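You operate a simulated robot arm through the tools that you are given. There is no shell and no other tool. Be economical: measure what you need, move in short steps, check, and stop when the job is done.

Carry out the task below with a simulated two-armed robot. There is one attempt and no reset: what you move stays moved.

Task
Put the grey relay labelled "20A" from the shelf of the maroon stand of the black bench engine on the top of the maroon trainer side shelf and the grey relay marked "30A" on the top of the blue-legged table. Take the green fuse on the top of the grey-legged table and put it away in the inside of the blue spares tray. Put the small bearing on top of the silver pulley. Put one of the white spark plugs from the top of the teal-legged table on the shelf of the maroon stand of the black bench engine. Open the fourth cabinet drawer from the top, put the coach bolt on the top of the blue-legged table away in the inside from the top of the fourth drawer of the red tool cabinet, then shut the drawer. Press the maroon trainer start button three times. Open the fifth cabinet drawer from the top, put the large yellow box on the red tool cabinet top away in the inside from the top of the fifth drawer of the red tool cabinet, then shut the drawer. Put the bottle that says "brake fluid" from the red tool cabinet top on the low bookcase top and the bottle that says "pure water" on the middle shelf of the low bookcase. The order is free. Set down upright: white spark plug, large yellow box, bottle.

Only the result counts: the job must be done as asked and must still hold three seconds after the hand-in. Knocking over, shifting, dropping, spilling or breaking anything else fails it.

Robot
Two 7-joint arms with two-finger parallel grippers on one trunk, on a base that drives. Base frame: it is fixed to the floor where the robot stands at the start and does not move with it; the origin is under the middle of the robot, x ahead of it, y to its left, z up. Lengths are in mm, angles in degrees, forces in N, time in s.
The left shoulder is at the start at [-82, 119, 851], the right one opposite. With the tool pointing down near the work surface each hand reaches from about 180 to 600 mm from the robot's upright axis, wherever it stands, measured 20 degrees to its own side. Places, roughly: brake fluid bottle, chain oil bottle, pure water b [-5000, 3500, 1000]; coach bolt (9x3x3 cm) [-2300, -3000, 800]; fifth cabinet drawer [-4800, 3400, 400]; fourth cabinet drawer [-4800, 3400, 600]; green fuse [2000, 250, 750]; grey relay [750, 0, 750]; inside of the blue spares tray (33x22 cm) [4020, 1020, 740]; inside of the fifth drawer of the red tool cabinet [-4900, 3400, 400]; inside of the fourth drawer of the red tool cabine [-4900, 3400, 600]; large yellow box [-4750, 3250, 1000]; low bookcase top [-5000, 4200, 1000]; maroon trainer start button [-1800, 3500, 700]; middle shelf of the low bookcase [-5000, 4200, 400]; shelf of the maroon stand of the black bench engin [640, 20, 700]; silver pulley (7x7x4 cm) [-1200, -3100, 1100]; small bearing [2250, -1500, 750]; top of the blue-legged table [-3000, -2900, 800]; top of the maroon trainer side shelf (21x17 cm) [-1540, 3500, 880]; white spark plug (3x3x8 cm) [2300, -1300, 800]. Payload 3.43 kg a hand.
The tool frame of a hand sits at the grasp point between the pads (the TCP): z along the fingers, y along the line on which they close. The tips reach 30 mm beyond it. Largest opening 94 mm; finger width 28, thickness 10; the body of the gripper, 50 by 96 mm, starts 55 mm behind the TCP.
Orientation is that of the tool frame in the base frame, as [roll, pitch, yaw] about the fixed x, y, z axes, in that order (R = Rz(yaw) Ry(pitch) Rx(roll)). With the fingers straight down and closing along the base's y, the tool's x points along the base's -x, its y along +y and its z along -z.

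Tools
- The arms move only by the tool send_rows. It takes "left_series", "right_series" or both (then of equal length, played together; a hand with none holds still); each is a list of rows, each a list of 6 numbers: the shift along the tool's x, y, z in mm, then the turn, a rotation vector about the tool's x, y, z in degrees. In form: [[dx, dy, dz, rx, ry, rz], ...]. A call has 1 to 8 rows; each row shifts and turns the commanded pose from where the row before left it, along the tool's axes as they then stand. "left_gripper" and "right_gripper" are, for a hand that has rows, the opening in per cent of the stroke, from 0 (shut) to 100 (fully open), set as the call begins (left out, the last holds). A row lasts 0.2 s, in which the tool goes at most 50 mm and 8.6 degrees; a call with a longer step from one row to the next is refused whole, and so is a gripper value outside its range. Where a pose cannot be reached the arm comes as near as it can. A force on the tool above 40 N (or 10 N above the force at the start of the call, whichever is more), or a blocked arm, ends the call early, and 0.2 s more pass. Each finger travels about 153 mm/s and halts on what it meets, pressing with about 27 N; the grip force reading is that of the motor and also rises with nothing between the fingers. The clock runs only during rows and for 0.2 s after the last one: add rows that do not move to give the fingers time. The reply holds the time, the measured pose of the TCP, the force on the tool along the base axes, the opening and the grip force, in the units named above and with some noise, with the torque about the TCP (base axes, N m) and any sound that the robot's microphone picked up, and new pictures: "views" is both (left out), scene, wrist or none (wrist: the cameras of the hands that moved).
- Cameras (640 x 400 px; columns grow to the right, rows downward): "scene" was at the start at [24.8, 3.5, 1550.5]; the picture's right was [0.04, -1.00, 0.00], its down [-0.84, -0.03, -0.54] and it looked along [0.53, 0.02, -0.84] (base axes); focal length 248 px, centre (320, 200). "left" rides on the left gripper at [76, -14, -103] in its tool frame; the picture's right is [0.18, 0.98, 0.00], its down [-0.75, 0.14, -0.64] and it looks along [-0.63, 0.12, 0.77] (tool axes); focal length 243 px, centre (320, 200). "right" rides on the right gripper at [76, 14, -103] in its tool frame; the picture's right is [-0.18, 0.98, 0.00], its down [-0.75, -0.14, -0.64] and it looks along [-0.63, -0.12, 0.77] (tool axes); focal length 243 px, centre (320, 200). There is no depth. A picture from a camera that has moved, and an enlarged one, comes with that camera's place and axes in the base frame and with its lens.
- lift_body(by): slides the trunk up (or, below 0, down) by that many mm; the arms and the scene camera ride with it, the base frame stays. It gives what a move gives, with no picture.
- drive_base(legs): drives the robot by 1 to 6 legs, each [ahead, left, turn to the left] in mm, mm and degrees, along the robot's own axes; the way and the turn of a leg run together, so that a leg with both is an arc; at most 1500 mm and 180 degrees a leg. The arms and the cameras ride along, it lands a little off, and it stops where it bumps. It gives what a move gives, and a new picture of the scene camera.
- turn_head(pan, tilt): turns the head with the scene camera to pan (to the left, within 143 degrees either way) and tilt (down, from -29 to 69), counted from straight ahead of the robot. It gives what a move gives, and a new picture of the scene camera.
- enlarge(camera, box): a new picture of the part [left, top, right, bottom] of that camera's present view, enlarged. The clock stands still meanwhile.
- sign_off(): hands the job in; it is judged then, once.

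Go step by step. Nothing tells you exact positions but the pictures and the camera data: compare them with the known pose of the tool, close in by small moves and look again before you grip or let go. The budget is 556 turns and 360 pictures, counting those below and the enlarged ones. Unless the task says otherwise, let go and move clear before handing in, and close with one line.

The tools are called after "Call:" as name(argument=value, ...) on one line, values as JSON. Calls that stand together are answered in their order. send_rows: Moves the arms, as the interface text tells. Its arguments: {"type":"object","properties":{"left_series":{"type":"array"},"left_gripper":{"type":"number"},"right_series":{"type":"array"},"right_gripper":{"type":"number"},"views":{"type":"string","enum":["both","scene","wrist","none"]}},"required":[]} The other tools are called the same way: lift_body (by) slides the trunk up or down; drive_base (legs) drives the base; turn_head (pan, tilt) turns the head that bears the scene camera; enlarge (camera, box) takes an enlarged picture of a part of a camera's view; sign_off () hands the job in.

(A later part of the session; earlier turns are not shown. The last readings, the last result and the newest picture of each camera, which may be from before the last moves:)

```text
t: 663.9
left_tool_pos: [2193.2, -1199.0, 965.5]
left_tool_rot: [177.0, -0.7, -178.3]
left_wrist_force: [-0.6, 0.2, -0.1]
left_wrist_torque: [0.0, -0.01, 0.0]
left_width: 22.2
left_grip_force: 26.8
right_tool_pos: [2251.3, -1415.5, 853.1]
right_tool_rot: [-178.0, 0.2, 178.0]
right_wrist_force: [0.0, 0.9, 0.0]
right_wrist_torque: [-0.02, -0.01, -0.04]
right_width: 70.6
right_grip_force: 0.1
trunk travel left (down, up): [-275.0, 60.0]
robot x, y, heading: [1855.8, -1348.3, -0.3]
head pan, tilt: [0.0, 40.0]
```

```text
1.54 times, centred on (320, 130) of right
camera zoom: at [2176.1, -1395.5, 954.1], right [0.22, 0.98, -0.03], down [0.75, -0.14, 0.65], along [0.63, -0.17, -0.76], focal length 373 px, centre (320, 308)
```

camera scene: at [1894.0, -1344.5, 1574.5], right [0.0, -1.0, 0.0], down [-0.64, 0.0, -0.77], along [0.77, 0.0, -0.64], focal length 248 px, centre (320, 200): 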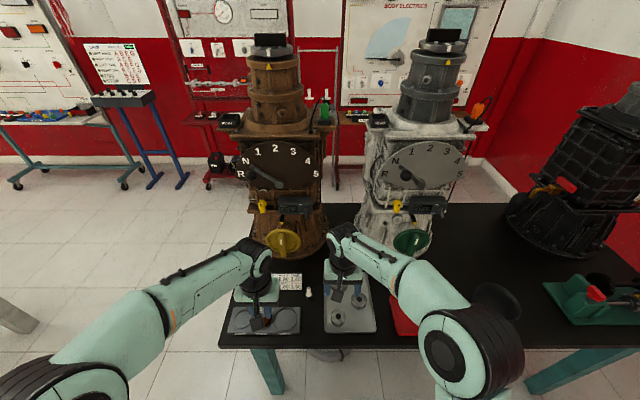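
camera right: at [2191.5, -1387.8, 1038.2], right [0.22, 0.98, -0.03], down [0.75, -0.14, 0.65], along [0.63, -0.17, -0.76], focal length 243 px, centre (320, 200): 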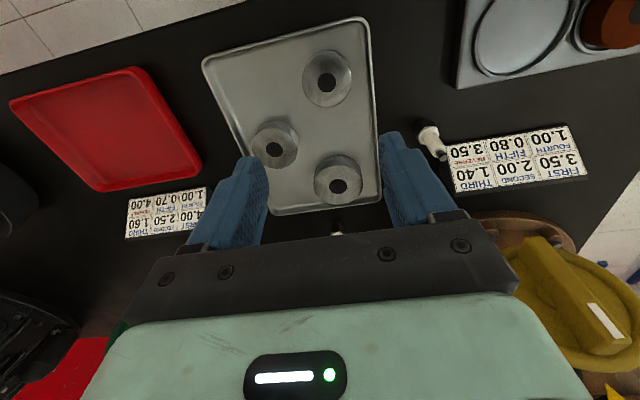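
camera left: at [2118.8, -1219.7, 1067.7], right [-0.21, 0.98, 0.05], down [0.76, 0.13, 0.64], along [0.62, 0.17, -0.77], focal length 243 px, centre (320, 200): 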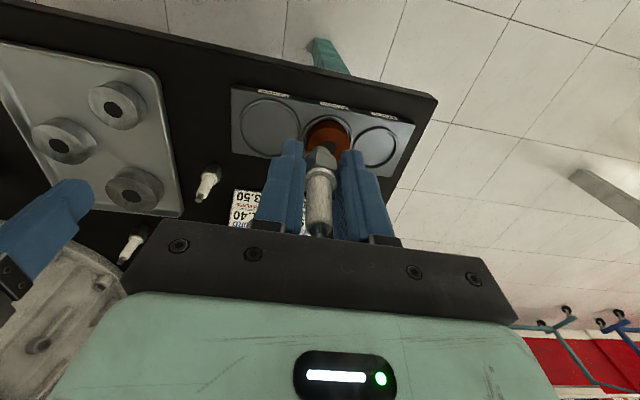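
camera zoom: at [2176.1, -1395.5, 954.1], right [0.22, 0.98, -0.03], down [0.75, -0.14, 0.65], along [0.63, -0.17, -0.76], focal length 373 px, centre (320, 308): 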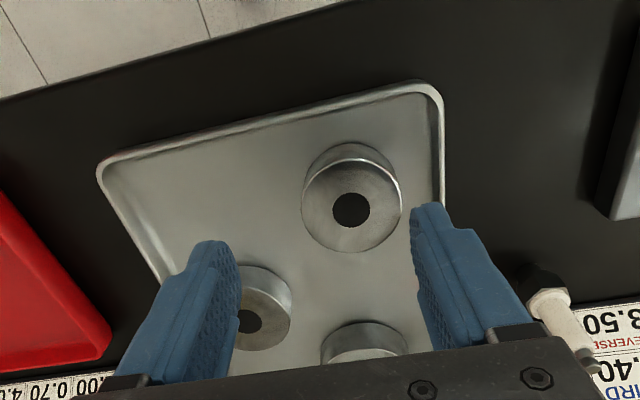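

Call:
send_rows(right_series=[[-3, 4, 15, 0, 0, 0], [0, 0, 12, 0, 0, 0], [0, 0, 0, 0, 0, 0]], views="none")

Call:
enlarge(camera="right", box=[160, 0, 480, 260])

```text
t: 664.7
left_tool_pos: [2192.4, -1199.2, 965.3]
left_tool_rot: [176.9, -0.6, -178.3]
left_wrist_force: [-0.1, -0.2, 0.0]
left_wrist_torque: [0.0, 0.0, 0.0]
left_width: 22.2
left_grip_force: 26.9
right_tool_pos: [2255.0, -1413.7, 826.8]
right_tool_rot: [-178.1, 0.3, 178.1]
right_wrist_force: [-0.7, -0.3, 0.7]
right_wrist_torque: [0.0, 0.03, -0.02]
right_width: 70.7
right_grip_force: 0.0
trunk travel left (down, up): [-275.0, 60.0]
robot x, y, heading: [1852.8, -1346.0, -0.2]
head pan, tilt: [0.0, 40.0]
```

```text
1.54 times, centred on (320, 130) of right
camera zoom: at [2179.4, -1392.4, 927.4], right [0.22, 0.98, -0.03], down [0.75, -0.14, 0.65], along [0.63, -0.17, -0.76], focal length 373 px, centre (320, 308)
```

zoom: 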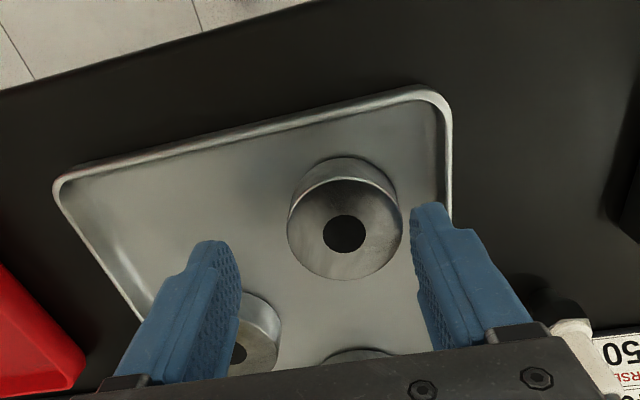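

Call:
send_rows(right_series=[[0, 2.5, 6, 0, 0, 0], [0, 0, 5, 0, 0, 0], [0, 0, 0, 0, 0, 0]], views="none")

Call:
enlarge(camera="right", box=[160, 0, 480, 260])

```text
t: 665.5
left_tool_pos: [2194.0, -1199.5, 965.9]
left_tool_rot: [177.0, -0.6, -178.3]
left_wrist_force: [-0.2, -0.4, -1.0]
left_wrist_torque: [0.01, -0.01, 0.01]
left_width: 22.3
left_grip_force: 26.8
right_tool_pos: [2254.9, -1410.2, 815.5]
right_tool_rot: [-178.1, 0.2, 178.2]
right_wrist_force: [-0.1, -0.2, -0.4]
right_wrist_torque: [-0.01, 0.03, 0.04]
right_width: 70.5
right_grip_force: 0.0
trunk travel left (down, up): [-275.0, 60.0]
robot x, y, heading: [1851.9, -1349.5, 0.1]
head pan, tilt: [0.0, 40.0]
```

```text
1.54 times, centred on (320, 130) of right
camera zoom: at [2179.5, -1390.2, 916.1], right [0.22, 0.98, -0.03], down [0.75, -0.14, 0.65], along [0.63, -0.17, -0.76], focal length 373 px, centre (320, 308)
```

zoom: 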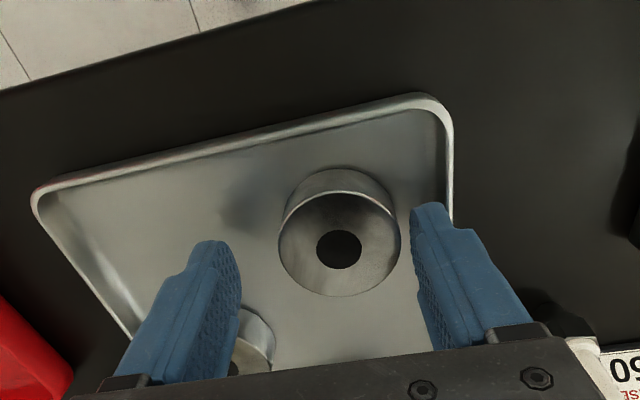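

Call:
send_rows(right_series=[[0, 0, 4, 0, 0, 0], [0, 0, 3, 0, 0, 0], [0, 0, 0, 0, 0, 0]], views="none")

Call:
send_rows(right_series=[[0, 0, 3, 0, 0, 0], [0, 0, 2, 0, 0, 0], [0, 0, 0, 0, 0, 0]], views="wrist")

```text
t: 666.3
left_tool_pos: [2191.7, -1199.6, 965.3]
left_tool_rot: [177.0, -0.6, -178.3]
left_wrist_force: [-0.2, -0.1, -1.2]
left_wrist_torque: [-0.03, 0.03, 0.0]
left_width: 22.1
left_grip_force: 26.9
right_tool_pos: [2254.5, -1411.5, 807.1]
right_tool_rot: [-177.9, 0.2, 178.1]
right_wrist_force: [0.2, 0.8, -0.4]
right_wrist_torque: [-0.01, 0.0, 0.01]
right_width: 70.6
right_grip_force: 0.1
trunk travel left (down, up): [-275.0, 60.0]
robot x, y, heading: [1855.1, -1349.1, 0.1]
head pan, tilt: [0.0, 40.0]
```

```text
t: 667.1
left_tool_pos: [2191.9, -1199.9, 965.3]
left_tool_rot: [177.0, -0.5, -178.4]
left_wrist_force: [0.5, 0.7, -1.3]
left_wrist_torque: [-0.01, 0.0, -0.02]
left_width: 22.1
left_grip_force: 27.0
right_tool_pos: [2255.2, -1410.1, 803.9]
right_tool_rot: [-178.1, 0.3, 178.1]
right_wrist_force: [-2.7, -0.7, 21.0]
right_wrist_torque: [0.87, 0.32, 0.17]
right_width: 69.4
right_grip_force: 0.0
trunk travel left (down, up): [-275.0, 60.0]
robot x, y, heading: [1853.3, -1349.7, 0.2]
head pan, tilt: [0.0, 40.0]
camera right: at [2178.9, -1390.3, 906.0], right [0.22, 0.98, -0.03], down [0.74, -0.14, 0.65], along [0.63, -0.16, -0.76], focal length 243 px, centre (320, 200)
```

right: 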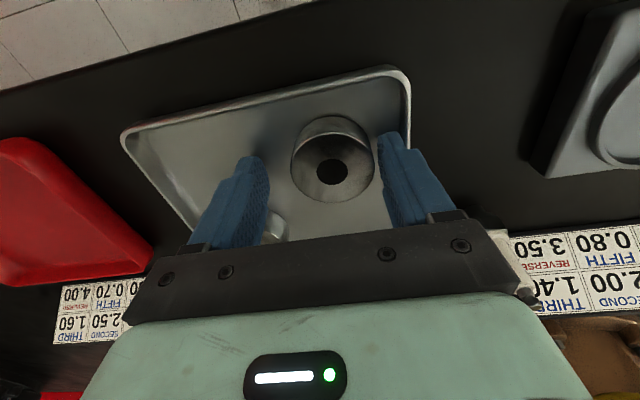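

The tips touch the tray floor. I raise 2 mm and grip the bearing.

Call:
send_rows(right_series=[[0, 0, -3, 0, 0, 0], [0, 0, 0, 0, 0, 0]], views="none")

Call:
send_rows(right_series=[[0, 0, 0, 0, 0, 0], [0, 0, 0, 0, 0, 0], [0, 0, 0, 0, 0, 0], [0, 0, 0, 0, 0, 0]], right_gripper=0, views="wrist")

```text
t: 667.7
left_tool_pos: [2193.7, -1200.9, 964.8]
left_tool_rot: [177.1, -0.6, -178.3]
left_wrist_force: [-0.4, 0.4, -0.1]
left_wrist_torque: [0.0, 0.0, -0.03]
left_width: 21.9
left_grip_force: 27.0
right_tool_pos: [2254.9, -1410.8, 805.6]
right_tool_rot: [-177.8, 0.0, 178.1]
right_wrist_force: [2.3, 0.9, 4.3]
right_wrist_torque: [0.22, -0.1, -0.12]
right_width: 71.0
right_grip_force: 0.7
trunk travel left (down, up): [-275.0, 60.0]
robot x, y, heading: [1855.1, -1346.8, -0.3]
head pan, tilt: [0.0, 40.0]
```

```text
t: 668.7
left_tool_pos: [2194.1, -1200.5, 965.1]
left_tool_rot: [177.0, -0.6, -178.3]
left_wrist_force: [-0.2, -0.2, -0.4]
left_wrist_torque: [0.01, 0.01, -0.03]
left_width: 21.8
left_grip_force: 26.9
right_tool_pos: [2254.4, -1411.7, 806.6]
right_tool_rot: [-178.0, 0.1, 178.2]
right_wrist_force: [-0.2, -0.1, -0.6]
right_wrist_torque: [0.02, 0.01, 0.04]
right_width: 46.4
right_grip_force: 27.4
trunk travel left (down, up): [-275.0, 60.0]
robot x, y, heading: [1851.7, -1347.6, -0.1]
head pan, tilt: [0.0, 40.0]
camera right: at [2179.4, -1390.8, 907.0], right [0.22, 0.98, -0.03], down [0.75, -0.14, 0.65], along [0.63, -0.17, -0.76], focal length 243 px, centre (320, 200)
```

right: 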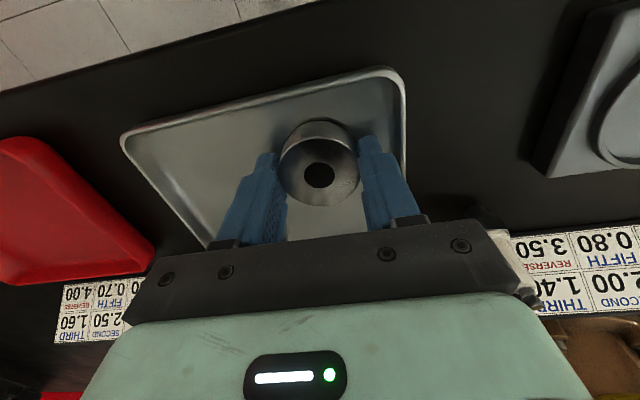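

Gripped at 46 mm (the 47 mm one). I lift slowly.

Call:
send_rows(right_series=[[0, 0, -4, 0, 0, 0], [0, 0, -6, 0, 0, 0], [0, 0, -10, 0, 0, 0], [0, 0, -15, 0, 0, 0], [0, 0, -20, 0, 0, 0], [0, 0, -25, 0, 0, 0]], views="wrist")

```text
t: 670.1
left_tool_pos: [2194.7, -1201.3, 966.0]
left_tool_rot: [177.0, -0.6, -178.3]
left_wrist_force: [-0.2, 0.4, -0.4]
left_wrist_torque: [-0.02, 0.01, -0.01]
left_width: 21.7
left_grip_force: 26.9
right_tool_pos: [2254.0, -1407.9, 885.6]
right_tool_rot: [-178.0, 0.1, 178.1]
right_wrist_force: [-0.5, 0.8, -1.1]
right_wrist_torque: [-0.06, 0.02, -0.04]
right_width: 46.2
right_grip_force: 27.3
trunk travel left (down, up): [-275.0, 60.0]
robot x, y, heading: [1854.2, -1344.8, 0.2]
head pan, tilt: [0.0, 40.0]
camera right: at [2179.1, -1387.9, 987.4], right [0.22, 0.98, -0.03], down [0.75, -0.14, 0.65], along [0.63, -0.17, -0.76], focal length 243 px, centre (320, 200)
```

right: 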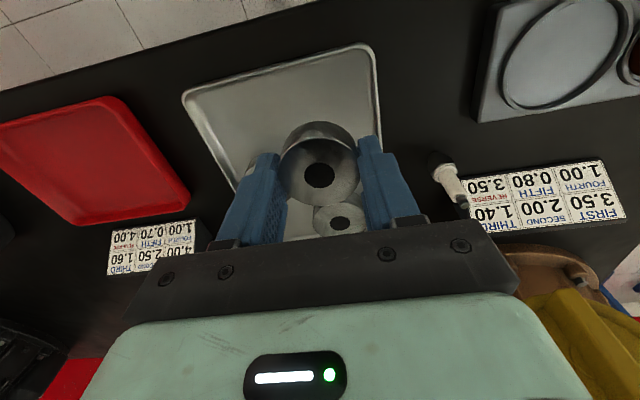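

Held. I retract the right hand and drive to the far end of the bench-engine stand.

Call:
send_rows(right_series=[[0, 0, -40, 0, 0, 0], [0, 0, -40, 0, 0, 0], [15, -30, -15, 0, 0, 0], [15, -30, 0, 0, 0, 0], [15, -30, 0, 0, 0, 0], [15, -30, 0, 0, 0, 0]], views="none")

Call:
drive_base(legs=[[-430, 0, 0], [0, 1500, 0]])

Call:
drive_base(legs=[[0, 0, 180]])

Call:
turn_head(pan=0, tilt=45)

```text
t: 671.5
left_tool_pos: [2192.3, -1200.4, 964.4]
left_tool_rot: [177.1, -0.6, -178.3]
left_wrist_force: [0.5, 0.0, 0.2]
left_wrist_torque: [0.02, 0.01, -0.03]
left_width: 21.9
left_grip_force: 27.6
right_tool_pos: [2190.3, -1523.9, 985.6]
right_tool_rot: [-178.0, 0.2, 178.1]
right_wrist_force: [-0.1, 0.1, -1.2]
right_wrist_torque: [0.05, -0.02, -0.01]
right_width: 46.2
right_grip_force: 26.7
trunk travel left (down, up): [-275.0, 60.0]
robot x, y, heading: [1850.4, -1347.4, 0.1]
head pan, tilt: [0.0, 40.0]
```

```text
t: 687.0
left_tool_pos: [1763.1, 298.6, 964.7]
left_tool_rot: [177.0, -0.5, -178.4]
left_wrist_force: [-1.3, 0.2, 0.2]
left_wrist_torque: [0.03, -0.01, 0.03]
left_width: 20.1
left_grip_force: 26.6
right_tool_pos: [1759.2, -24.8, 984.8]
right_tool_rot: [-177.9, 0.1, 178.1]
right_wrist_force: [-0.5, 1.3, -1.3]
right_wrist_torque: [0.0, 0.0, 0.0]
right_width: 45.9
right_grip_force: 26.9
trunk travel left (down, up): [-275.0, 60.0]
robot x, y, heading: [1422.6, 152.7, -0.2]
head pan, tilt: [0.0, 40.0]
camera scene: at [1462.3, 153.6, 1574.5], right [0.0, -1.0, 0.0], down [-0.64, 0.0, -0.77], along [0.77, 0.0, -0.64], focal length 248 px, centre (320, 200)
```

scene: 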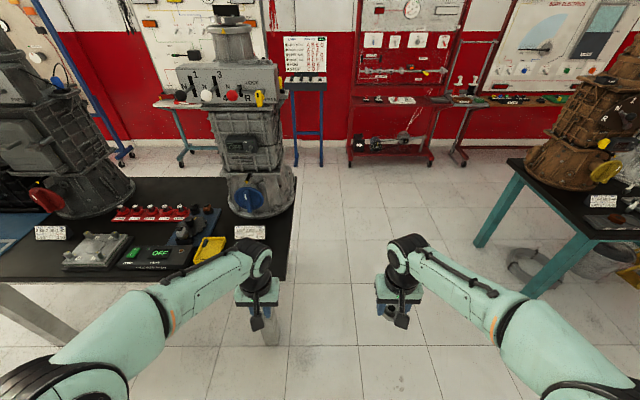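

```text
t: 694.8
left_tool_pos: [1082.9, -1.3, 964.5]
left_tool_rot: [177.0, -0.6, 3.0]
left_wrist_force: [0.2, -0.8, -0.5]
left_wrist_torque: [0.0, -0.05, 0.02]
left_width: 20.2
left_grip_force: 27.4
right_tool_pos: [1079.6, 323.5, 984.9]
right_tool_rot: [-178.0, 0.0, -0.8]
right_wrist_force: [0.1, 0.0, -1.7]
right_wrist_torque: [-0.01, 0.01, 0.0]
right_width: 46.0
right_grip_force: 27.1
trunk travel left (down, up): [-275.0, 60.0]
robot x, y, heading: [1421.0, 151.5, -179.0]
head pan, tilt: [0.0, 40.0]
camera scene: at [1380.1, 153.0, 1574.5], right [-0.02, 1.0, 0.0], down [0.64, 0.01, -0.77], along [-0.77, -0.01, -0.64], focal length 248 px, centre (320, 200)
```

scene: 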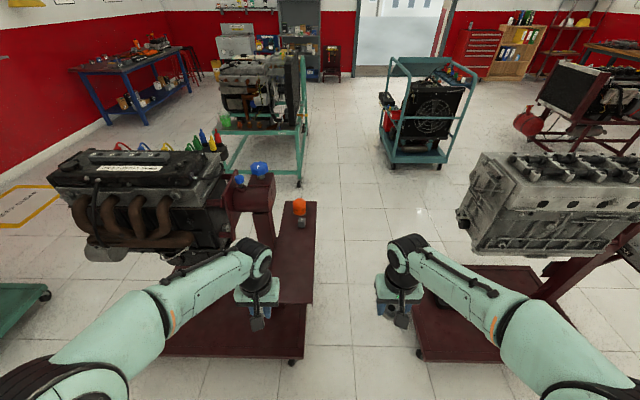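

```text
t: 695.5
left_tool_pos: [1082.9, 0.3, 965.7]
left_tool_rot: [177.0, -0.7, 2.8]
left_wrist_force: [0.3, 0.3, -0.3]
left_wrist_torque: [0.0, 0.0, 0.02]
left_width: 20.1
left_grip_force: 26.6
right_tool_pos: [1079.2, 323.2, 983.6]
right_tool_rot: [-178.1, 0.1, -0.7]
right_wrist_force: [-0.2, -0.1, -1.8]
right_wrist_torque: [-0.03, -0.01, 0.01]
right_width: 45.9
right_grip_force: 26.5
trunk travel left (down, up): [-275.0, 60.0]
robot x, y, heading: [1424.3, 147.2, -178.9]
head pan, tilt: [0.0, 45.0]
camera scene: at [1383.8, 153.1, 1567.2], right [-0.02, 1.0, 0.0], down [0.71, 0.01, -0.71], along [-0.71, -0.01, -0.71], focal length 248 px, centre (320, 200)
```

scene: 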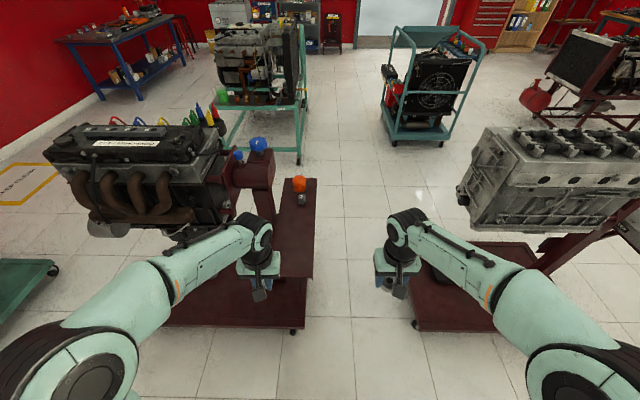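

Call:
enlarge(camera="left", box=[160, 60, 480, 260])

Call:
drive_base(legs=[[168, 0, -1]])

```text
2.00 times, centred on (320, 160) of left
camera zoom: at [1157.0, 24.1, 1067.9], right [0.23, -0.97, 0.05], down [-0.75, -0.15, 0.64], along [-0.61, -0.19, -0.77], focal length 485 px, centre (320, 280)
```

zoom: 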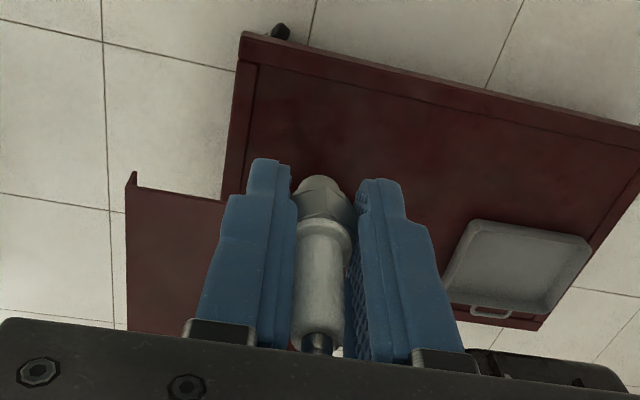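

```text
t: 696.9
left_tool_pos: [913.9, 2.5, 963.8]
left_tool_rot: [176.9, -0.6, 1.9]
left_wrist_force: [-0.4, 0.0, 0.4]
left_wrist_torque: [0.02, 0.0, -0.01]
left_width: 20.1
left_grip_force: 26.9
right_tool_pos: [914.8, 327.8, 983.8]
right_tool_rot: [-178.0, 0.1, -1.8]
right_wrist_force: [-1.4, 0.2, -1.8]
right_wrist_torque: [0.02, 0.0, 0.0]
right_width: 45.8
right_grip_force: 27.1
trunk travel left (down, up): [-275.0, 60.0]
robot x, y, heading: [1253.4, 154.7, -180.0]
head pan, tilt: [0.0, 45.0]
camera scene: at [1215.1, 152.0, 1567.1], right [0.0, 1.0, 0.0], down [0.71, 0.0, -0.71], along [-0.71, 0.0, -0.71], focal length 248 px, centre (320, 200)
```

scene: 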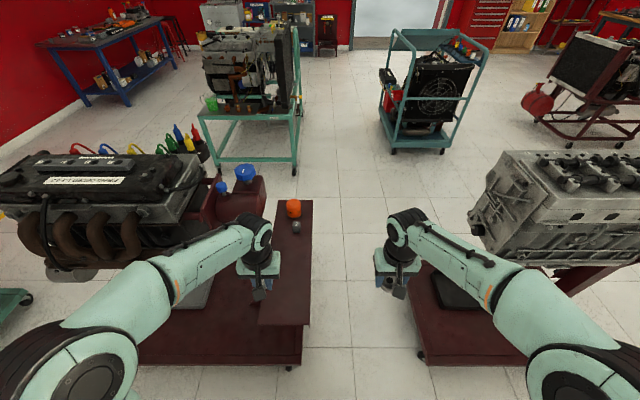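

Call:
send_rows(left_series=[[-25, -13, 0, 0, 0, 0], [-25, -13, 0, 0, 0, 0], [-24, -11, 20, 0, 0, 0], [0, 0, 45, 0, 0, 0], [0, 0, 45, 0, 0, 0], [0, 0, 40, 0, 0, 0]], views="wrist")

```text
t: 698.3
left_tool_pos: [838.0, 29.1, 812.2]
left_tool_rot: [177.0, -0.6, 2.0]
left_wrist_force: [0.7, 0.1, -0.1]
left_wrist_torque: [0.01, 0.03, 0.02]
left_width: 20.3
left_grip_force: 26.6
right_tool_pos: [915.4, 329.2, 984.1]
right_tool_rot: [-178.0, 0.1, -1.7]
right_wrist_force: [-0.8, -0.8, -1.1]
right_wrist_torque: [-0.02, -0.01, 0.02]
right_width: 45.9
right_grip_force: 26.9
trunk travel left (down, up): [-275.0, 60.0]
robot x, y, heading: [1253.6, 149.9, -179.8]
head pan, tilt: [0.0, 45.0]
camera left: at [912.6, 52.6, 914.7], right [0.22, -0.97, 0.05], down [-0.76, -0.13, 0.64], along [-0.62, -0.18, -0.77], focal length 243 px, centre (320, 200)
```

left: 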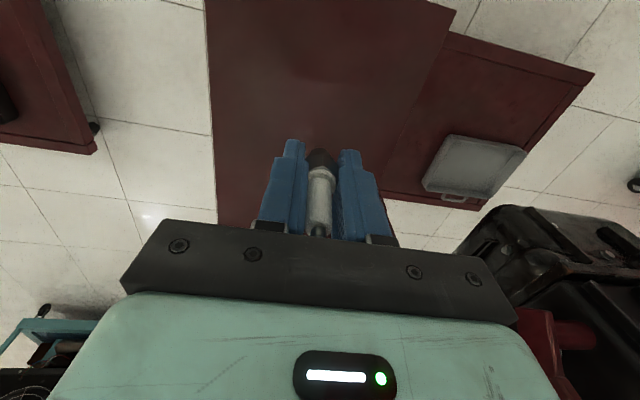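

Call:
send_rows(left_series=[[0, 0, 25, 0, -2.2, 0], [0, 0, 25, 0, 0, 0], [0, 0, 15, 0, 0, 0], [0, 0, 0, 0, 0, 0]], views="none")

Call:
send_rows(left_series=[[0, 0, 3, 0, 0, 0], [0, 0, 2, 0, 0, 0]], views="wrist")

```text
t: 699.3
left_tool_pos: [838.1, 26.8, 746.3]
left_tool_rot: [177.0, 1.6, 1.7]
left_wrist_force: [-0.6, -0.4, -0.9]
left_wrist_torque: [-0.03, 0.03, 0.03]
left_width: 20.2
left_grip_force: 27.3
right_tool_pos: [915.2, 328.0, 984.3]
right_tool_rot: [-177.9, 0.1, -1.7]
right_wrist_force: [-0.9, 0.7, -1.4]
right_wrist_torque: [0.0, 0.0, 0.02]
right_width: 45.9
right_grip_force: 26.7
trunk travel left (down, up): [-275.0, 60.0]
robot x, y, heading: [1252.3, 152.3, -180.0]
head pan, tilt: [0.0, 45.0]
```

```text
t: 699.9
left_tool_pos: [839.9, 26.6, 742.7]
left_tool_rot: [177.0, 1.5, 1.7]
left_wrist_force: [-0.1, -0.2, -0.7]
left_wrist_torque: [-0.02, -0.01, -0.01]
left_width: 19.9
left_grip_force: 27.2
right_tool_pos: [914.6, 327.0, 984.3]
right_tool_rot: [-177.9, 0.0, -1.6]
right_wrist_force: [0.3, 0.6, -1.7]
right_wrist_torque: [-0.02, 0.0, -0.01]
right_width: 45.9
right_grip_force: 27.2
trunk travel left (down, up): [-275.0, 60.0]
robot x, y, heading: [1255.4, 152.5, -179.9]
head pan, tilt: [0.0, 45.0]
camera left: at [916.5, 49.8, 841.8], right [0.22, -0.98, 0.05], down [-0.73, -0.13, 0.67], along [-0.65, -0.18, -0.74], focal length 243 px, centre (320, 200)
```

left: 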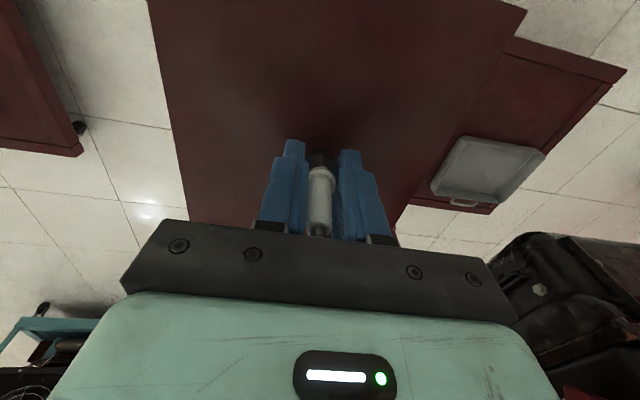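

Call:
send_rows(left_series=[[0, 0, 2, 0, 0, 0], [0, 0, 2, 0, 0, 0], [0, 0, 0, 0, 0, 0]], views="none")

Call:
send_rows(left_series=[[0, 0, 2, 0, 0, 0], [0, 0, 0, 0, 0, 0]], views="none")

```text
t: 700.7
left_tool_pos: [838.3, 25.9, 738.2]
left_tool_rot: [176.9, 1.6, 1.7]
left_wrist_force: [-1.1, -0.8, -0.1]
left_wrist_torque: [-0.05, 0.0, -0.02]
left_width: 20.1
left_grip_force: 26.8
right_tool_pos: [915.4, 328.4, 984.7]
right_tool_rot: [-178.0, 0.1, -1.7]
right_wrist_force: [-0.3, 0.6, -2.0]
right_wrist_torque: [-0.01, -0.02, 0.01]
right_width: 45.7
right_grip_force: 26.4
trunk travel left (down, up): [-275.0, 60.0]
robot x, y, heading: [1245.4, 149.9, -179.7]
head pan, tilt: [0.0, 45.0]
```

```text
t: 701.3
left_tool_pos: [838.8, 26.1, 736.7]
left_tool_rot: [177.0, 1.6, 1.9]
left_wrist_force: [-0.1, -0.4, 0.5]
left_wrist_torque: [-0.03, -0.04, -0.03]
left_width: 20.2
left_grip_force: 26.7
right_tool_pos: [914.7, 327.7, 983.9]
right_tool_rot: [-178.0, 0.0, -1.7]
right_wrist_force: [0.0, 0.6, -2.4]
right_wrist_torque: [-0.02, 0.02, 0.01]
right_width: 46.1
right_grip_force: 26.8
trunk travel left (down, up): [-275.0, 60.0]
robot x, y, heading: [1253.2, 155.2, -180.0]
head pan, tilt: [0.0, 45.0]
```

Call:
send_rows(left_series=[[0, 0, 1.5, 0, 0, 0], [0, 0, 0, 0, 0, 0]], views="none")

Call:
send_rows(left_series=[[0, 0, 1.5, 0, 0, 0], [0, 0, 0, 0, 0, 0]], views="none")

Call:
enlarge(camera="left", box=[220, 100, 420, 240])

```text
t: 701.9
left_tool_pos: [839.0, 25.5, 736.5]
left_tool_rot: [177.0, 1.8, 1.8]
left_wrist_force: [3.9, -0.8, 12.4]
left_wrist_torque: [0.01, -0.07, -0.04]
left_width: 20.1
left_grip_force: 26.8
right_tool_pos: [916.1, 328.5, 984.1]
right_tool_rot: [-178.0, 0.3, -1.7]
right_wrist_force: [0.5, -0.4, -1.7]
right_wrist_torque: [0.0, 0.0, -0.03]
right_width: 45.9
right_grip_force: 27.3
trunk travel left (down, up): [-275.0, 60.0]
robot x, y, heading: [1254.2, 150.2, -179.7]
head pan, tilt: [0.0, 45.0]
```

```text
t: 702.5
left_tool_pos: [838.8, 27.7, 735.4]
left_tool_rot: [177.0, 1.6, 1.8]
left_wrist_force: [3.4, -2.4, 23.5]
left_wrist_torque: [0.0, 0.04, 0.03]
left_width: 20.4
left_grip_force: 27.2
right_tool_pos: [916.1, 328.0, 984.7]
right_tool_rot: [-178.1, 0.2, -1.8]
right_wrist_force: [-0.9, -0.1, -1.5]
right_wrist_torque: [0.03, -0.02, 0.03]
right_width: 45.6
right_grip_force: 27.5
trunk travel left (down, up): [-275.0, 60.0]
robot x, y, heading: [1254.3, 150.6, -180.1]
head pan, tilt: [0.0, 45.0]
```

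```text
2.86 times, centred on (320, 170) of left
camera zoom: at [916.5, 49.6, 835.0], right [0.22, -0.98, 0.04], down [-0.73, -0.13, 0.67], along [-0.65, -0.18, -0.74], focal length 693 px, centre (320, 286)
```

zoom: 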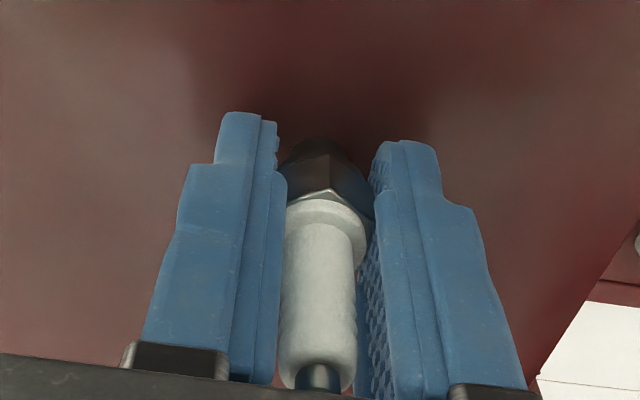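

Contact. I ease and open.

Call:
send_rows(left_series=[[0, 0, -1.5, 0, 0, 0], [0, 0, 0, 0, 0, 0]], views="none")

Call:
send_rows(left_series=[[0, 0, 0, 0, 0, 0], [0, 0, 0, 0, 0, 0], [0, 0, 0, 0, 0, 0]], left_gripper=50, views="wrist")

```text
t: 703.1
left_tool_pos: [837.6, 26.4, 735.4]
left_tool_rot: [177.0, 1.6, 1.9]
left_wrist_force: [-2.8, -1.5, 14.8]
left_wrist_torque: [-0.03, 0.19, 0.02]
left_width: 19.8
left_grip_force: 26.9
right_tool_pos: [914.7, 328.3, 984.3]
right_tool_rot: [-178.0, 0.1, -1.7]
right_wrist_force: [0.6, -0.1, -2.2]
right_wrist_torque: [-0.02, 0.0, 0.0]
right_width: 45.9
right_grip_force: 26.8
trunk travel left (down, up): [-275.0, 60.0]
robot x, y, heading: [1254.3, 150.2, -180.1]
head pan, tilt: [0.0, 45.0]
```

```text
t: 703.9
left_tool_pos: [838.5, 26.2, 735.8]
left_tool_rot: [176.9, 1.6, 1.8]
left_wrist_force: [-0.4, 0.3, -0.8]
left_wrist_torque: [0.01, -0.02, 0.03]
left_width: 46.8
left_grip_force: 0.1
right_tool_pos: [914.7, 328.1, 984.5]
right_tool_rot: [-178.0, 0.2, -1.8]
right_wrist_force: [-0.7, -0.3, -1.2]
right_wrist_torque: [-0.02, 0.0, -0.01]
right_width: 46.2
right_grip_force: 27.4
trunk travel left (down, up): [-275.0, 60.0]
robot x, y, heading: [1255.7, 151.1, -179.9]
head pan, tilt: [0.0, 45.0]
camera left: at [916.3, 49.7, 835.1], right [0.22, -0.98, 0.05], down [-0.73, -0.13, 0.67], along [-0.65, -0.18, -0.74], focal length 243 px, centre (320, 200)
```

left: 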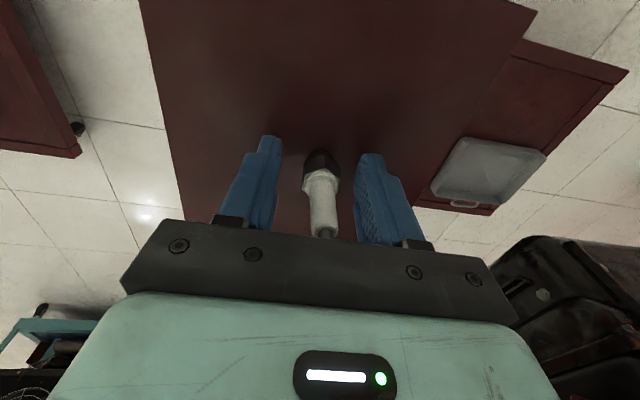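

The plug stands. I rise straight up.

Call:
send_rows(left_series=[[0, 0, -15, 0, 0, 0], [0, 0, -25, 0, 0, 0], [0, 0, -35, 0, 0, 0], [0, 0, -45, 0, 0, 0], [0, 0, -45, 0, 0, 0], [0, 0, -45, 0, 0, 0]], views="wrist")

```text
t: 705.3
left_tool_pos: [844.9, 36.8, 947.3]
left_tool_rot: [177.0, 1.6, 1.8]
left_wrist_force: [-0.2, -0.8, 0.8]
left_wrist_torque: [0.01, 0.01, -0.02]
left_width: 46.9
left_grip_force: 0.2
right_tool_pos: [914.9, 327.4, 984.8]
right_tool_rot: [-178.0, 0.3, -1.8]
right_wrist_force: [-0.3, 0.1, -1.6]
right_wrist_torque: [-0.03, 0.01, 0.02]
right_width: 45.9
right_grip_force: 27.5
trunk travel left (down, up): [-275.0, 60.0]
robot x, y, heading: [1257.9, 151.5, -179.7]
head pan, tilt: [0.0, 45.0]
camera left: at [922.5, 60.3, 1046.8], right [0.22, -0.98, 0.05], down [-0.73, -0.13, 0.67], along [-0.65, -0.18, -0.74], focal length 243 px, centre (320, 200)
```

left: 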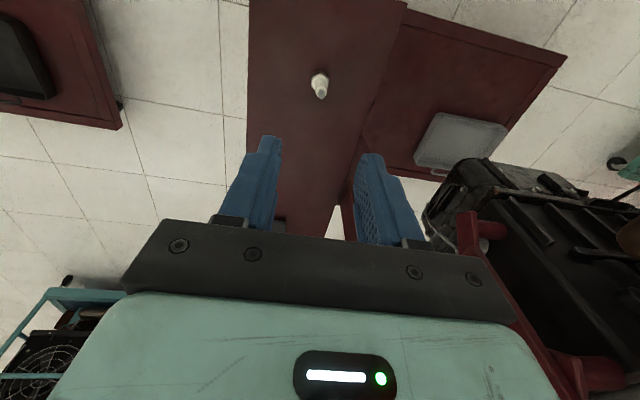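

The plug stands upright. Next the pulley on the south wall shelf. I back away, and look for a way west between the bench engine and the green stand.

Call:
send_rows(left_series=[[40, 10, 0, 0, 0, 0], [40, 10, 0, 0, 0, 0], [0, 10, 0, 0, 0, 0]], left_gripper=0, views="none")

Call:
drive_base(legs=[[-200, 0, 0], [0, 1450, 0]])

Call:
turn_head(pan=0, tilt=30)

```text
t: 706.1
left_tool_pos: [926.1, 9.8, 944.1]
left_tool_rot: [177.1, 1.5, 1.8]
left_wrist_force: [0.0, -0.3, 0.7]
left_wrist_torque: [-0.01, -0.01, 0.03]
left_width: 0.0
left_grip_force: 27.4
right_tool_pos: [914.2, 328.6, 984.2]
right_tool_rot: [-178.0, 0.2, -1.7]
right_wrist_force: [0.6, 0.1, -1.5]
right_wrist_torque: [-0.01, 0.0, 0.0]
right_width: 45.8
right_grip_force: 26.5
trunk travel left (down, up): [-275.0, 60.0]
robot x, y, heading: [1254.7, 152.6, -180.0]
head pan, tilt: [0.0, 45.0]
```

```text
t: 720.1
left_tool_pos: [1135.2, -1437.1, 945.7]
left_tool_rot: [177.0, 1.6, 2.2]
left_wrist_force: [-0.6, 0.1, -0.2]
left_wrist_torque: [0.03, 0.04, 0.01]
left_width: 0.0
left_grip_force: 27.4
right_tool_pos: [1122.1, -1119.2, 984.0]
right_tool_rot: [-178.1, 0.1, -1.3]
right_wrist_force: [-0.2, -0.1, -2.1]
right_wrist_torque: [-0.01, -0.03, -0.01]
right_width: 46.0
right_grip_force: 27.0
trunk travel left (down, up): [-275.0, 60.0]
robot x, y, heading: [1461.1, -1292.4, -179.9]
head pan, tilt: [0.0, 45.0]
camera scene: at [1425.0, -1293.0, 1567.2], right [-0.01, 1.0, 0.0], down [0.71, 0.01, -0.71], along [-0.71, -0.01, -0.71], focal length 248 px, centre (320, 200)
```

scene: 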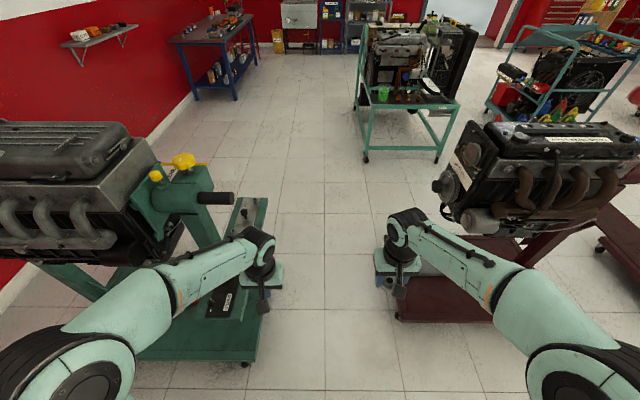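

```text
t: 720.9
left_tool_pos: [1137.6, -1437.5, 944.2]
left_tool_rot: [177.0, 1.6, 2.2]
left_wrist_force: [0.4, 0.3, -0.1]
left_wrist_torque: [0.01, 0.01, 0.02]
left_width: 0.0
left_grip_force: 26.5
right_tool_pos: [1122.5, -1120.5, 983.6]
right_tool_rot: [-178.0, 0.1, -1.2]
right_wrist_force: [-0.3, 0.1, -1.5]
right_wrist_torque: [0.0, 0.01, -0.01]
right_width: 46.1
right_grip_force: 26.8
trunk travel left (down, up): [-275.0, 60.0]
robot x, y, heading: [1463.0, -1293.4, -179.3]
head pan, tilt: [0.0, 30.0]
camera scene: at [1415.8, -1293.0, 1589.8], right [-0.01, 1.0, 0.0], down [0.5, 0.0, -0.87], along [-0.87, -0.01, -0.5], focal length 248 px, centre (320, 200)
```

scene: 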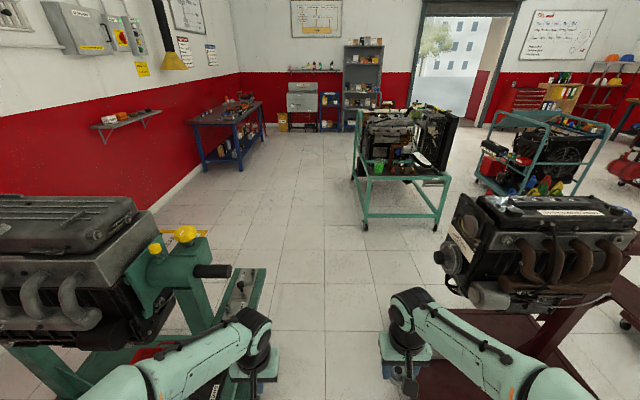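

The gap is about 680 mm at arm height. I stretch both arms forward to tuck the elbows and raise the trunk.

Call:
send_rows(left_series=[[-28, -12, -5, 0, 0, 0], [-28, -12, -5, 0, 0, 0], [-28, -12, -5, 0, 0, 0], [-28, -12, -5, 0, 0, 0], [-28, -12, -5, 0, 0, 0], [-28, -12, -5, 0, 0, 0], [-26, -12, 0, 0, 0, 0]], right_series=[[-26, 15, 0, 0, 0, 0], [-26, 15, 0, 0, 0, 0], [-26, 15, 0, 0, 0, 0], [-26, 15, 0, 0, 0, 0], [-26, 15, 0, 0, 0, 0], [-26, 15, 0, 0, 0, 0], [-24, 13, 0, 0, 0, 0]], views="none")

Call:
lift_body(by=60)

Call:
drive_base(legs=[[0, -40, -0.7]])

Call:
turn_head(pan=0, tilt=60)

```text
t: 722.5
left_tool_pos: [938.8, -1360.1, 974.3]
left_tool_rot: [177.0, 1.3, 2.2]
left_wrist_force: [-0.3, -0.3, 0.4]
left_wrist_torque: [0.04, 0.0, 0.0]
left_width: 0.0
left_grip_force: 27.1
right_tool_pos: [939.3, -1217.9, 981.4]
right_tool_rot: [-177.9, -0.1, -1.2]
right_wrist_force: [-0.6, -0.1, -1.9]
right_wrist_torque: [-0.02, 0.0, -0.01]
right_width: 45.8
right_grip_force: 27.4
trunk travel left (down, up): [-275.0, 60.0]
robot x, y, heading: [1464.9, -1294.5, -179.5]
head pan, tilt: [0.0, 30.0]
```

```text
t: 723.5
left_tool_pos: [940.5, -1359.6, 1035.6]
left_tool_rot: [177.0, 1.6, 2.3]
left_wrist_force: [0.9, -0.6, -0.3]
left_wrist_torque: [0.01, 0.02, -0.02]
left_width: 0.0
left_grip_force: 27.5
right_tool_pos: [940.1, -1218.1, 1042.1]
right_tool_rot: [-178.0, 0.1, -1.3]
right_wrist_force: [0.5, -1.0, -1.7]
right_wrist_torque: [0.02, -0.02, 0.0]
right_width: 46.0
right_grip_force: 27.1
trunk travel left (down, up): [-335.0, 0.0]
robot x, y, heading: [1463.7, -1291.7, -179.7]
head pan, tilt: [0.0, 30.0]
```

```text
t: 724.6
left_tool_pos: [938.2, -1313.0, 1034.7]
left_tool_rot: [177.0, 1.7, 1.5]
left_wrist_force: [-0.3, 0.3, 0.2]
left_wrist_torque: [-0.02, 0.01, 0.04]
left_width: 0.1
left_grip_force: 27.4
right_tool_pos: [941.7, -1172.4, 1041.7]
right_tool_rot: [-178.0, 0.1, -2.0]
right_wrist_force: [0.8, 0.6, -1.5]
right_wrist_torque: [0.02, 0.01, -0.02]
right_width: 46.1
right_grip_force: 26.8
trunk travel left (down, up): [-335.0, 0.0]
robot x, y, heading: [1463.7, -1250.6, 179.6]
head pan, tilt: [0.0, 30.0]
camera scene: at [1416.4, -1252.6, 1653.0], right [0.0, 1.0, 0.0], down [0.5, 0.0, -0.87], along [-0.87, 0.0, -0.5], focal length 248 px, centre (320, 200)
```

scene: 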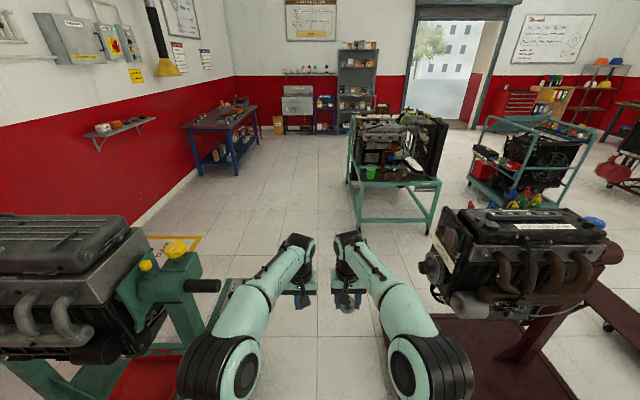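

```text
t: 725.5
left_tool_pos: [939.7, -1314.1, 1036.0]
left_tool_rot: [177.1, 1.5, 1.5]
left_wrist_force: [-0.5, -0.1, 0.3]
left_wrist_torque: [-0.01, 0.0, -0.01]
left_width: 0.0
left_grip_force: 26.7
right_tool_pos: [941.8, -1172.3, 1040.9]
right_tool_rot: [-178.0, 0.1, -1.9]
right_wrist_force: [-0.4, 0.8, -2.0]
right_wrist_torque: [-0.02, -0.01, 0.0]
right_width: 46.1
right_grip_force: 27.0
trunk travel left (down, up): [-335.0, 0.0]
robot x, y, heading: [1459.8, -1251.4, 179.6]
head pan, tilt: [0.0, 60.0]
camera scene: at [1440.2, -1253.0, 1611.0], right [0.0, 1.0, 0.0], down [0.87, 0.0, -0.5], along [-0.5, 0.0, -0.87], focal length 248 px, centre (320, 200)
```

scene: 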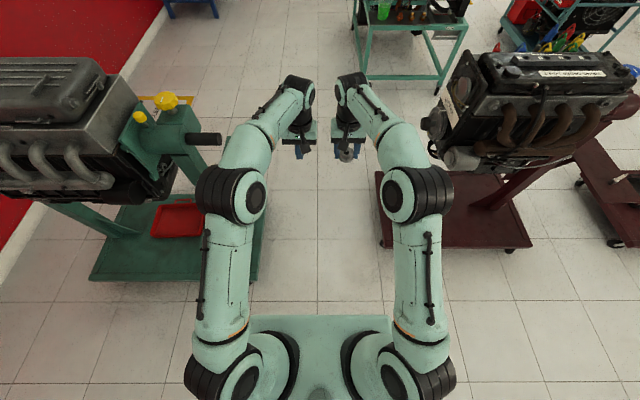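

Clearances are about 90–120 mm on each side. I drive through.

Call:
drive_base(legs=[[700, 0, 0.2]])

Call:
drive_base(legs=[[800, 0, 0.1]])

```text
t: 729.4
left_tool_pos: [238.2, -1315.1, 1035.9]
left_tool_rot: [176.9, 1.6, 1.9]
left_wrist_force: [0.1, -0.4, 0.5]
left_wrist_torque: [0.02, -0.01, -0.01]
left_width: 0.1
left_grip_force: 27.1
right_tool_pos: [240.2, -1175.4, 1039.8]
right_tool_rot: [-178.0, 0.2, -1.7]
right_wrist_force: [1.0, -0.4, -2.2]
right_wrist_torque: [-0.02, 0.02, 0.0]
right_width: 45.9
right_grip_force: 27.1
trunk travel left (down, up): [-335.0, 0.0]
robot x, y, heading: [759.8, -1251.7, -180.2]
head pan, tilt: [0.0, 60.0]
camera scene: at [739.6, -1252.7, 1610.8], right [0.0, 1.0, 0.0], down [0.87, 0.0, -0.5], along [-0.5, 0.0, -0.87], focal length 248 px, centre (320, 200)
```

scene: 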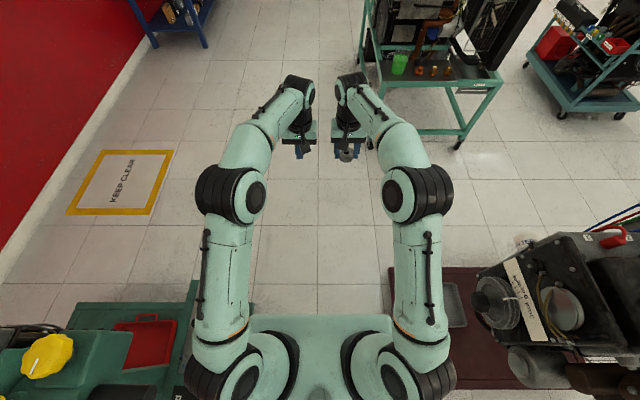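

```text
t: 733.6
left_tool_pos: [-556.1, -1317.0, 1036.3]
left_tool_rot: [177.0, 1.6, 1.8]
left_wrist_force: [0.3, 0.2, 1.2]
left_wrist_torque: [0.02, 0.04, 0.0]
left_width: 0.1
left_grip_force: 27.2
right_tool_pos: [-553.4, -1175.8, 1041.6]
right_tool_rot: [-178.0, 0.1, -1.8]
right_wrist_force: [-1.0, 0.2, -1.0]
right_wrist_torque: [0.0, 0.04, 0.01]
right_width: 45.9
right_grip_force: 26.9
trunk travel left (down, up): [-335.0, 0.0]
robot x, y, heading: [-32.9, -1252.1, -179.7]
head pan, tilt: [0.0, 60.0]
camera scene: at [-54.9, -1254.2, 1610.8], right [0.0, 1.0, 0.0], down [0.87, 0.0, -0.5], along [-0.5, 0.0, -0.87], focal length 248 px, centre (320, 200)
```

scene: 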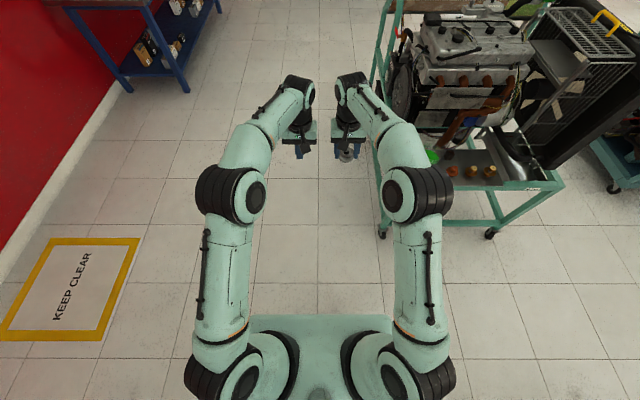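

Call:
drive_base(legs=[[0, 550, 0], [1000, 0, 0], [0, 0, 90]])

Call:
turn_head(pan=0, tilt=25)

```text
t: 747.6
left_tool_pos: [-968.8, -2337.4, 1036.6]
left_tool_rot: [177.0, 1.6, 92.0]
left_wrist_force: [0.2, 0.4, -0.2]
left_wrist_torque: [-0.03, 0.01, 0.0]
left_width: 0.1
left_grip_force: 27.6
right_tool_pos: [-1109.2, -2336.2, 1041.3]
right_tool_rot: [-178.0, 0.1, 88.4]
right_wrist_force: [-0.1, 0.0, -1.3]
right_wrist_torque: [0.0, 0.03, -0.02]
right_width: 45.9
right_grip_force: 27.2
trunk travel left (down, up): [-335.0, 0.0]
robot x, y, heading: [-1031.8, -1811.7, -89.9]
head pan, tilt: [0.0, 60.0]
camera scene: at [-1032.6, -1834.9, 1610.9], right [-1.0, -0.01, 0.0], down [0.0, 0.87, -0.5], along [0.0, -0.5, -0.87], focal length 248 px, centre (320, 200)
```

scene: 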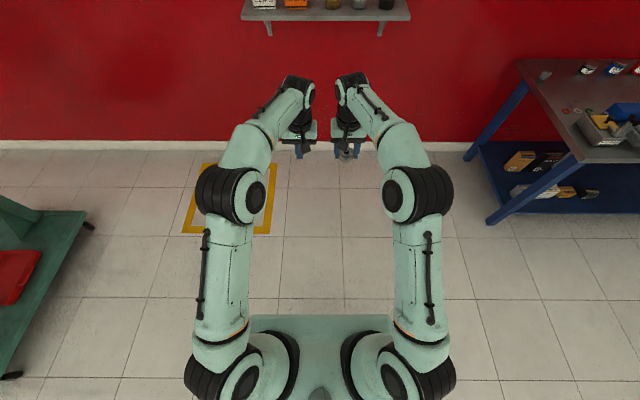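

```text
t: 748.6
left_tool_pos: [-968.5, -2336.6, 1036.3]
left_tool_rot: [177.1, 1.6, 92.0]
left_wrist_force: [-0.5, -0.2, 0.3]
left_wrist_torque: [0.02, -0.01, -0.01]
left_width: 0.0
left_grip_force: 27.0
right_tool_pos: [-1109.0, -2335.4, 1041.4]
right_tool_rot: [-178.1, 0.0, 88.5]
right_wrist_force: [-0.4, -1.1, -0.7]
right_wrist_torque: [0.01, -0.01, 0.01]
right_width: 45.8
right_grip_force: 27.3
trunk travel left (down, up): [-335.0, 0.0]
robot x, y, heading: [-1031.6, -1810.7, -89.5]
head pan, tilt: [0.0, 25.0]
camera scene: at [-1032.5, -1860.4, 1660.9], right [-1.0, -0.01, 0.0], down [0.0, 0.42, -0.91], along [0.01, -0.91, -0.42], focal length 248 px, centre (320, 200)
```

scene: 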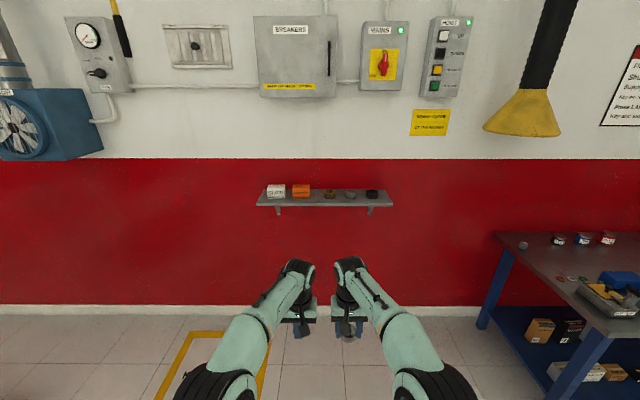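

Call:
enlarge(camera="scene", box=[245, 170, 405, 220])

```text
4.00 times, centred on (325, 195) of scene
camera zoom: at [-1032.5, -1860.4, 1660.9], right [-1.0, -0.01, 0.0], down [0.0, 0.42, -0.91], along [0.01, -0.91, -0.42], focal length 991 px, centre (300, 220)
```

zoom: 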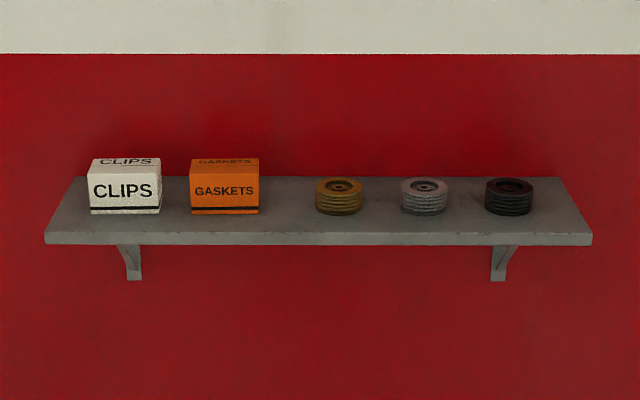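

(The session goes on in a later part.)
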